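You operate a simulated robot arm through the tools that you are given. There is no shell and no other tool. Be economical: measure what you need, move in short steps, check, and stop when the job is done.

Carry out the task below with a simulated robot arm. There is one attempt and no reset: what you move stays moved.

TASK
Put the link with the yellow sleeve on the cell bench away on the lead bench.
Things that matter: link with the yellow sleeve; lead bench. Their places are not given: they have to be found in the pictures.

It is judged by the outcome, as a careful person would: the job done as asked, and still so three seconds after it is handed in. It fails if anything else is knocked over, pushed out of place, dropped, spilled or broken.

THE ROBOT
A 6-joint arm with a two-finger parallel gripper, fixed in place. Base frame: the origin is at the foot of the arm, x ahead of it, y to its left, z up; the work surface is at about z = 880. Lengths are in mm, angles in degrees, forces in N, time in s.
With the tool pointing down near the work surface it reaches from about 260 to 660 mm from the base axis. Its first joint turns from -66.0 to 66.0 degrees. Payload 2.9 kg.
Tool frame: the origin (TCP) lies between the finger pads and is the grasp point; the fingertips stand 30 mm ahead of it; z points along the fingers, y is the line along which they close. The gripper opens to 110 mm. The fingers are 20 mm wide and 10 mm thick; the gripper's body (48 by 112 mm) begins 55 mm behind the TCP.
Orientation is that of the tool frame in the base frame, as [roll, pitch, yaw] about the fixed x, y, z axes, in that order (R = Rz(yaw) Ry(pitch) Rx(roll)). With the fingers straight down and closing along the base's y, the tool's x points along the base's -x, its y along +y and its z along -z.

THE INTERFACE
- The arm moves only by the tool step_arm. Its argument "plan" is a list of rows, each a list of 7 numbers: the turn, a rotation vector about the tool's x, y, z in degrees, then the shift along the tool's x, y, z in cm, then the opening, from 0 (shut) to 1 (fully open). In form: [[rx, ry, rz, x, y, z, claw], ...]. A call has 1 to 10 rows; each row shifts and turns the commanded pose from where the row before left it, along the tool's axes as they then stand. A row lasts 0.2 s, in which the tool goes at most 50 mm and 8.6 degrees; a call with a longer step from one row to the next is refused whole, and so is a gripper value outside its range. A pose out of reach is approached as far as the arm can. The call stops where the force on the tool passes 40 N (or 10 N more than at its start, if that is more) or the arm is blocked; 0.2 s more then pass. The fingers move at their own pace (about 108 mm/s each) and stop on an object; they squeeze with about 30 N. The grip force told is the motor's: it shows also when the fingers shut on nothing. Time passes only in rows, and 0.2 s behind the last, so rows that do not move let the fingers close. It gives the time, the measured TCP pose, the force on the tool (base axes), the opening and the grip force at its end, in the units of the frame above (readings bear some noise).
- Cameras (640 x 400 px; columns grow to the right, rows downward): "scene" is fixed at [86.2, 439.7, 1388.4]; the picture's right is [-0.67, -0.74, 0.00], its down [-0.39, 0.36, -0.85] and it looks along [0.63, -0.57, -0.53] (base axes); focal length 355 px, centre (320, 200). "wrist" rides on the gripper at [-36, 0, -57] in the tool frame; the picture's right is [0.00, -1.00, 0.00], its down [0.97, 0.00, -0.24] and it looks along [0.24, 0.00, 0.97] (tool axes); focal length 218 px, centre (320, 200).
- get_image(camera): a new picture of that camera. No time passes.
- measure_at(camera, pixels): for up to 12 pixels [column, row] of the newest picture of that camera ("zoom" is the newest enlarged one), the place [x, y, z] in the base frame of the surface seen there, good to about 2 mm. No time passes.
- close_up(camera, box): a new picture of the part [left, top, right, bottom] of that camera's present view, enlarged. No time passes.
- close_job(): hands the job in; it is judged then, once.

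Work in short steps. Measure before you move; look again where a grasp or a placing could have gone wrong, and mend it. You have 60 turns and 16 pictures in all, the two below and enlarged ones among them. Open the gripper and draw the arm clear of the work before you hand the job in, unless the task says otherwise; then end with one line.

The tools are called after "Emit:" as a command line: name --pt "numbers of a row" for each row, then --argument value for the rest, lists and objects as JSON in quotes. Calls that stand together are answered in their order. step_arm: Moves the arm, as the interface text tells. Its arguments: {"type":"object","properties":{"plan":{"type":"array"}},"required":["plan"]} The other tools are called the same way: get_image (camera) takes a picture; measure_at (camera, pixels) gives the place of the surface under pixels of a picture; close_up (camera, box) takes an enlarged picture of a part of a camera's view; close_job () hands the job in.

At the start:

```text
time: 0.0
tool_pos: [432.4, 67.8, 1088.0]
orientation: [180.0, 0.1, -180.0]
contact_force: [-0.2, 0.6, 0.1]
grip_width: 109.9
gripper_force: 0.0
```

scene: 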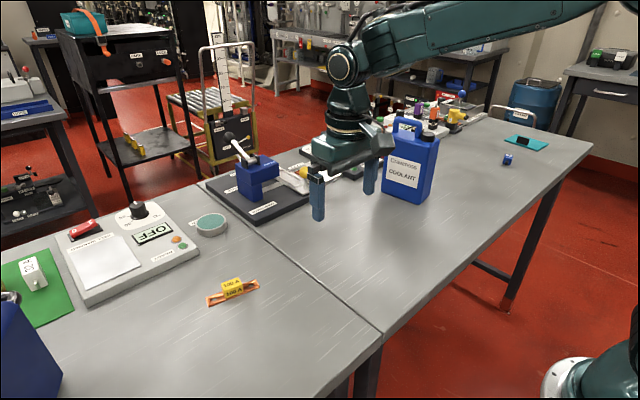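
wrist: 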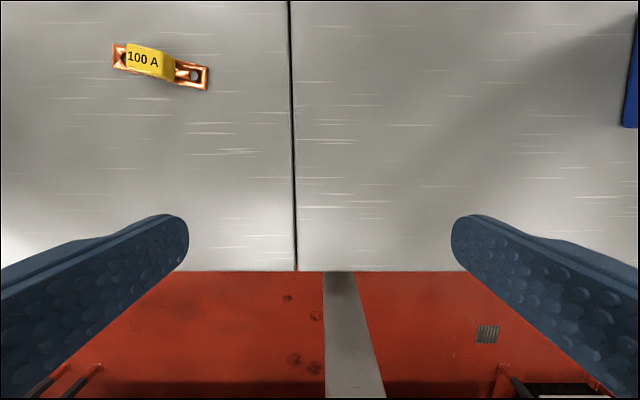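

The link with the yellow sleeve shows at scene (232,290) on the left bench; a seam splits it from the right one. I enlarge the views to read labels and measure the main points.

Emit:
close_up --camera "scene" --box '[180, 60, 580, 310]'

Emit:
close_up --camera "scene" --box '[0, 180, 320, 400]'

Emit:
measure_at --camera "scene" --pixels '[[210, 301], [256, 284], [232, 284], [232, 294], [260, 240], [380, 335], [300, 280], [350, 260], [450, 220], [520, 145], [450, 105], [300, 240]]'

Emit:
measure_at --camera "wrist" --pixels '[[113, 44], [110, 68], [208, 68], [205, 90], [150, 62], [120, 57], [194, 76], [291, 100], [293, 230], [294, 268], [640, 128], [150, 50]]'

```text
1.60 times, centred on (380, 185) of scene
```

zoom: 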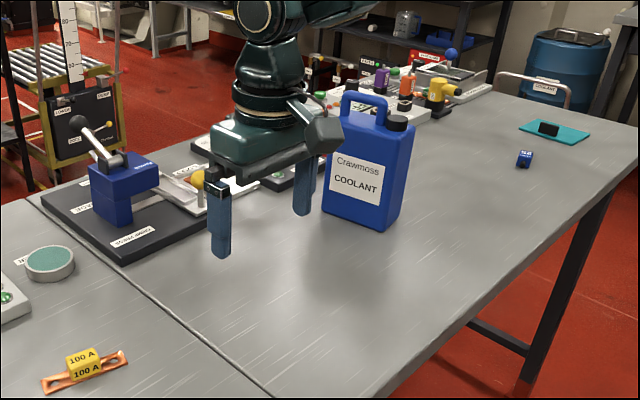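

```text
1.82 times, centred on (160, 290) of scene
```

zoom: 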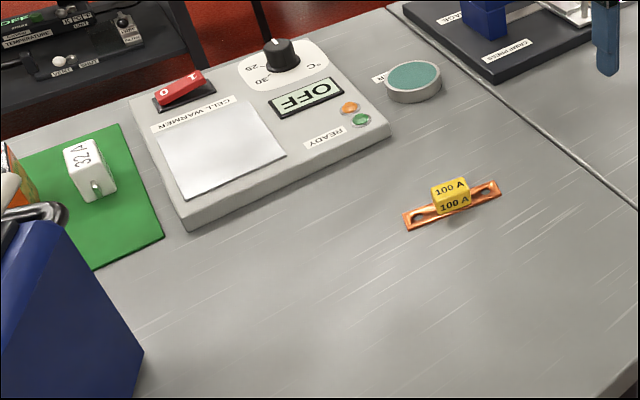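

```text
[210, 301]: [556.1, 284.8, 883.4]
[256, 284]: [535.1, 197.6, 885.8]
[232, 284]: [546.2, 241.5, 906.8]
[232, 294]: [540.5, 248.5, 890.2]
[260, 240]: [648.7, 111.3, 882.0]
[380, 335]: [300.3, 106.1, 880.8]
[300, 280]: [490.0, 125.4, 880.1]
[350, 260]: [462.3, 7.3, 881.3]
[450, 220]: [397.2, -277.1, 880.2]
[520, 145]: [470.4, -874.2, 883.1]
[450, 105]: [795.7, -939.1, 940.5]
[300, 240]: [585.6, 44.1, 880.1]
```

```text
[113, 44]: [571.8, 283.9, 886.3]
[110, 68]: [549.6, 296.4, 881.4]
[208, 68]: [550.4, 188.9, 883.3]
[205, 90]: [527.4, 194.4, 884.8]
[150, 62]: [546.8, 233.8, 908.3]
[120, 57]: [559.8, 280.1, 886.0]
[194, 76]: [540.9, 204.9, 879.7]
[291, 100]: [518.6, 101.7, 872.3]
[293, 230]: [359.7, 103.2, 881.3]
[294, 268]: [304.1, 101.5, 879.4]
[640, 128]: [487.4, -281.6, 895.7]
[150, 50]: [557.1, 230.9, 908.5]
```

The left bench (cell warmer) is the cell bench, and the seam is near y=102, so the lead bench is to its right. I move over toward the link, turning the fingers to close across it, which also uncovers the lead bench for the scene camera.

Emit:
step_arm --pt "0 0 0 -2.3 3.4 0 1" --pt "0 0 0 -2.3 3.4 0 1" --pt "0 0 0 -2.3 3.4 0 1" --pt "0 0 0 -2.3 3.4 0 1" --pt "0 0 0 -2.4 3.4 0 1"

Emit:
step_arm --pt "0 0 -7.8 0 0 0 1" --pt "0 0 -7.8 0 0 0 1" --pt "0 0 -7.8 0 0 0 1" --pt "0 0 -7.8 0 0 0 1" --pt "0 0 -7.8 0 0 0 1" --pt "0 0 -7.8 0 0 0 1" --pt "0 0 -7.8 0 0 0 1" --pt "0 0 -7.8 0 0 0 1" --pt "0 0 -7.8 0 0 0 1" --pt "0 0 -7.4 0 0 0 1"

Emit:
get_image --camera "scene"

Emit:
get_image --camera "wrist"

```text
time: 1.2
tool_pos: [549.4, 236.5, 1087.8]
orientation: [180.0, 0.0, -180.0]
contact_force: [-0.1, 0.1, -0.1]
grip_width: 110.1
gripper_force: 0.1
```

```text
time: 3.4
tool_pos: [547.1, 237.3, 1087.2]
orientation: [180.0, 0.0, -102.2]
contact_force: [-0.1, 0.4, 0.0]
grip_width: 110.0
gripper_force: 0.0
```

```text
11 pictures are left
```

scene: 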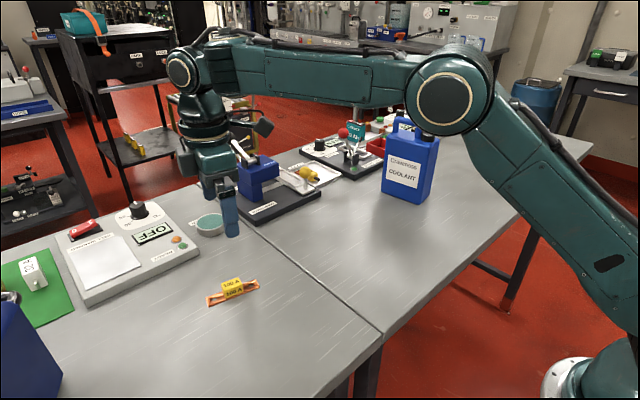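

```text
10 pictures are left
```

wrist: 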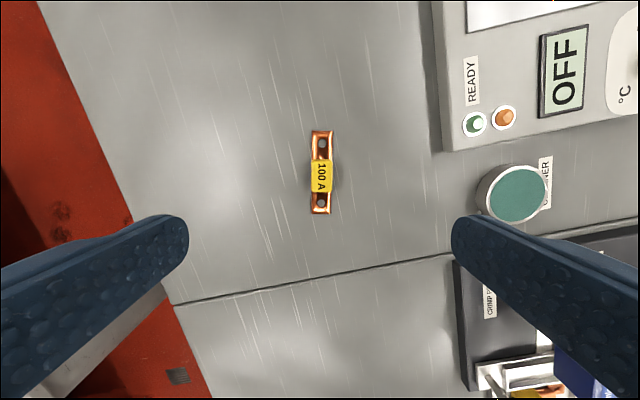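

Link is aligned under the tool at wrist (321,173). On the lead bench there's a station at scene (350,145) with a red bin near (375,148); I enlarge it to see where links are kept.

Emit:
close_up --camera "scene" --box '[230, 90, 430, 215]'

Emit:
measure_at --camera "scene" --pixels '[[300, 178], [312, 172], [322, 170], [340, 160], [376, 147], [280, 205], [320, 192], [372, 176], [382, 190], [428, 205], [430, 135], [352, 180]]'

Emit:
measure_at --camera "wrist" --pixels '[[321, 137], [321, 208], [312, 175], [331, 175], [321, 162], [321, 190], [321, 176], [311, 207], [331, 207], [420, 260], [300, 320]]'

```text
3.20 times, centred on (330, 152) of scene
```

zoom: 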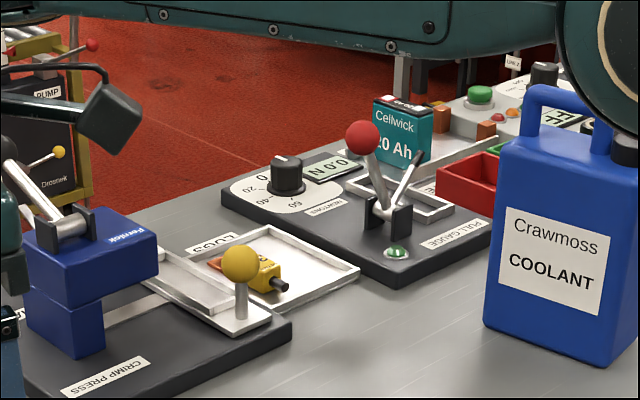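

```text
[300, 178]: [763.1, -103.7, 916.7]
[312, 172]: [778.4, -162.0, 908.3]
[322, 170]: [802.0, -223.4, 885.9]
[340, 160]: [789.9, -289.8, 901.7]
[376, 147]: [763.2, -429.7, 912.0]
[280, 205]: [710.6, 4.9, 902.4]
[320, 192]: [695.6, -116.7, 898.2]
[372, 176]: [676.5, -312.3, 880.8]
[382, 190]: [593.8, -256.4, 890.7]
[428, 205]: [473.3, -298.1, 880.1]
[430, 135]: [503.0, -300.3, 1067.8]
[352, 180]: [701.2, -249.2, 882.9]
```

```text
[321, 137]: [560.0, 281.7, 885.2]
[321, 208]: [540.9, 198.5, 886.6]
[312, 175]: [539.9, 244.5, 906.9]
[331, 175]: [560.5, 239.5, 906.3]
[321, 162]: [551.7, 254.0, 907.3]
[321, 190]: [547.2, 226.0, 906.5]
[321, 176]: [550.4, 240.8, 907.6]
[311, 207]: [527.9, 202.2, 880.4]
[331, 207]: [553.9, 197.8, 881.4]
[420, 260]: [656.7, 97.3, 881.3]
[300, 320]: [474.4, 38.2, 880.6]
```

A small label shows near scene (390,109); I enlarge it in case it marks a link store.

Emit:
close_up --camera "scene" --box '[360, 90, 440, 140]'

Emit:
measure_at --camera "scene" --pixels '[[390, 109], [398, 125], [416, 126], [376, 124]]'

```text
8.00 times, centred on (400, 115) of scene
```

zoom: 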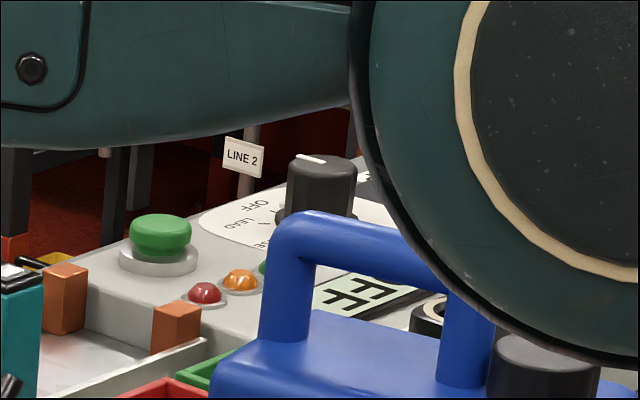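

```text
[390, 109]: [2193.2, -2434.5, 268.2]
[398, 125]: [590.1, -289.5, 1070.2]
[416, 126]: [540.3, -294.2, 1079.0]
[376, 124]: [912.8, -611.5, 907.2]
```

No link store is marked (it reads "LINE 2"; the nearby tray is for LUGS), so clear bench right of the seam is the destination. I centre on the sleeve at (550,240) and go down partway with the fingers narrowed.

Emit:
step_arm --pt "0 0 0 -0.3 -0.2 3 0.55" --pt "0 0 0 0 0 4 0.55" --pt "0 0 0 0 0 4 0.55" --pt "0 0 0 0 0 3 0.55" --pt "0 0 0 0 0 0 0.55"

Emit:
get_image --camera "wrist"

```text
time: 4.6
tool_pos: [549.7, 239.2, 948.0]
orientation: [179.9, 0.0, -102.5]
contact_force: [0.3, -0.3, 0.3]
grip_width: 60.5
gripper_force: 0.1
```

```text
7 pictures are left
```

wrist: 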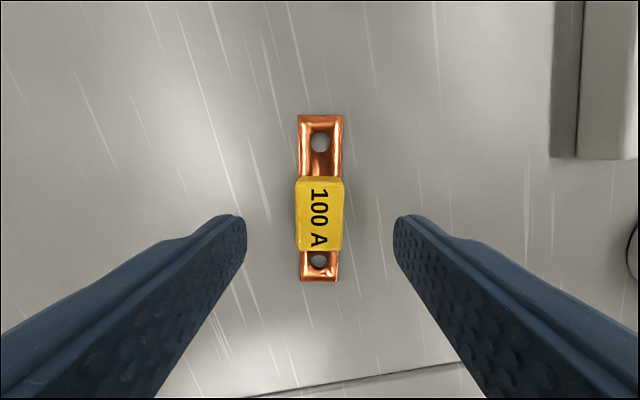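

The sleeve sits centred between the fingers at (320,215). I go down to about z=914 and close.

Emit:
step_arm --pt "0 0 0 0 0 2 0.55" --pt "0 0 0 0 0 1.4 0.55" --pt "0 0 0 0 0 0 0.2" --pt "0 0 0 0 0 0 0.0" --pt "0 0 0 0 0 0 0.0" --pt "0 0 0 0 0 0 0.0"

```text
time: 6.0
tool_pos: [550.3, 239.8, 913.9]
orientation: [-180.0, -0.1, -102.4]
contact_force: [1.1, 0.5, -0.8]
grip_width: 23.2
gripper_force: 30.1
```

Held at 23 mm with 30 N. I lift straight up 80 mm and look.

Emit:
step_arm --pt "0 0 0 0 0 -2 0.0" --pt "0 0 0 0 0 -3 0.0" --pt "0 0 0 0 0 -3 0.0" --pt "0 0 0 0 0 0 0.0"

Emit:
get_image --camera "wrist"

```text
time: 7.0
tool_pos: [550.1, 240.5, 994.3]
orientation: [180.0, -0.1, -102.5]
contact_force: [-0.7, -0.3, -1.2]
grip_width: 23.2
gripper_force: 29.8
```

```text
6 pictures are left
```

wrist: 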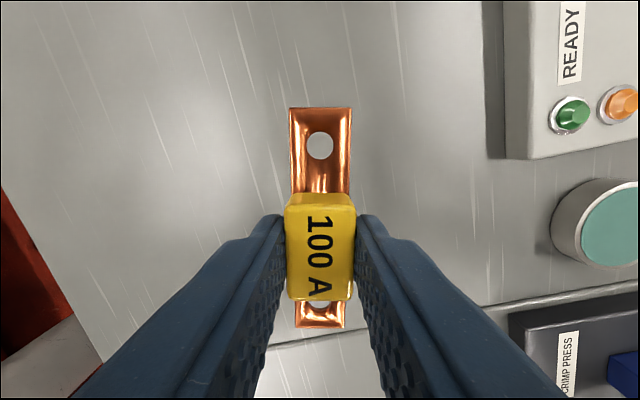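

The link is held firmly and level. I carry it to about (430,-40) over clear lead bench.

Emit:
step_arm --pt "0 0 0 3.74 0.71 0 0.0" --pt "0 0 0 3.74 0.71 0 0.0" --pt "0 0 0 3.74 0.71 0 0.0" --pt "0 0 0 3.74 0.71 0 0.0" --pt "0 0 0 3.74 0.71 0 0.0" --pt "0 0 0 3.74 0.71 0 0.0" --pt "0 0 0 3.74 0.71 0 0.0" --pt "0 0 0 3.74 0.71 0 0.0" --pt "0 0 0 0 0 0 0.0"

Emit:
get_image --camera "scene"

```text
time: 9.0
tool_pos: [430.0, -40.4, 992.1]
orientation: [180.0, 0.1, -102.4]
contact_force: [0.3, 0.6, -0.9]
grip_width: 23.4
gripper_force: 29.5
```

```text
5 pictures are left
```

scene: 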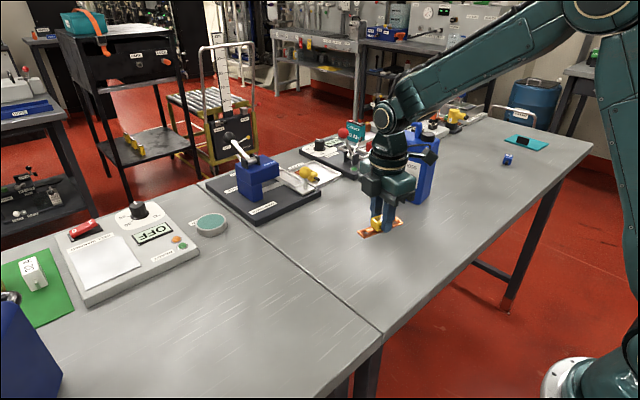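

The link hangs over clear lead bench, well away from the jug. I lower it to z≈915 with slow last steps.

Emit:
step_arm --pt "0 0 0 0 0 3 0.0" --pt "0 0 0 0 0 3 0.0" --pt "0 0 0 0 0 1.2 0.0" --pt "0 0 0 0 0 0.4 0.0" --pt "0 0 0 0 0 0 0.0"

```text
time: 10.2
tool_pos: [429.9, -39.7, 918.2]
orientation: [-180.0, 0.0, -102.3]
contact_force: [-0.5, -0.3, -0.2]
grip_width: 23.3
gripper_force: 29.8
```

Emit:
step_arm --pt "0 0 0 0 0 0.2 0.0" --pt "0 0 0 0 0 0.2 0.0" --pt "0 0 0 0 0 0 0.0"

```text
time: 11.0
tool_pos: [430.5, -39.2, 914.1]
orientation: [179.9, 0.0, -102.4]
contact_force: [0.2, -0.3, -2.0]
grip_width: 23.0
gripper_force: 29.9
```

The height equals the grasp height (913.9), so the link is on or within a fraction of a millimetre of the bench. I open gently and rise.

Emit:
step_arm --pt "0 0 0 0 0 0 0.3" --pt "0 0 0 0 0 0 0.5" --pt "0 0 0 0 0 0 0.5" --pt "0 0 0 0 0 -3 0.5" --pt "0 0 0 0 0 -4 0.5" --pt "0 0 0 0 0 -4.5 0.5" --pt "0 0 0 0 0 -4.5 0.5" --pt "0 0 0 0 0 0 0.5"

Emit:
get_image --camera "scene"

Emit:
get_image --camera "wrist"

```text
time: 12.8
tool_pos: [429.5, -41.8, 1075.1]
orientation: [179.9, 0.0, -102.3]
contact_force: [-0.5, -0.2, -0.3]
grip_width: 54.9
gripper_force: 0.1
```

```text
4 pictures are left
```

scene: 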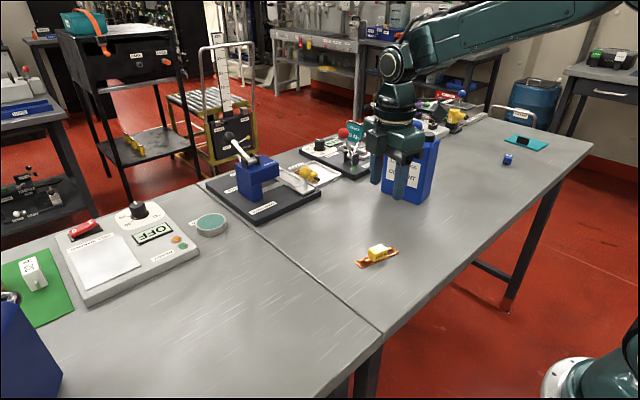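

```text
3 pictures are left
```

wrist: 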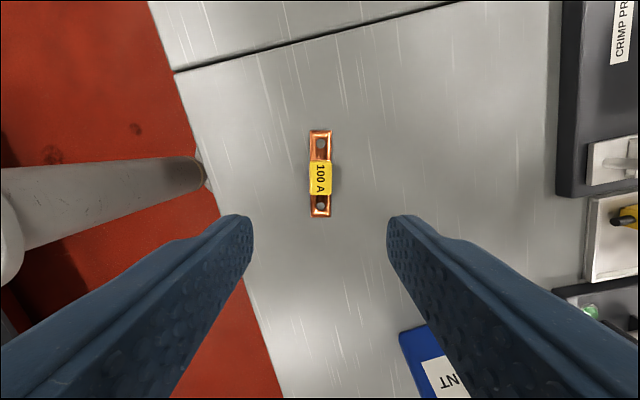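

The link lies flat on the lead bench, past the seam, with the gripper open and clear and nothing else disturbed. I hand the job in.

Emit:
close_job

```text
The job is handed in.
```

The link with the yellow sleeve now lies flat on clear lead bench, at about x 430, y -40. The arm is open and clear, and nothing else was moved. I saw no bench name sign or marked place for links, so I took the bench with the crimp press as the lead bench.
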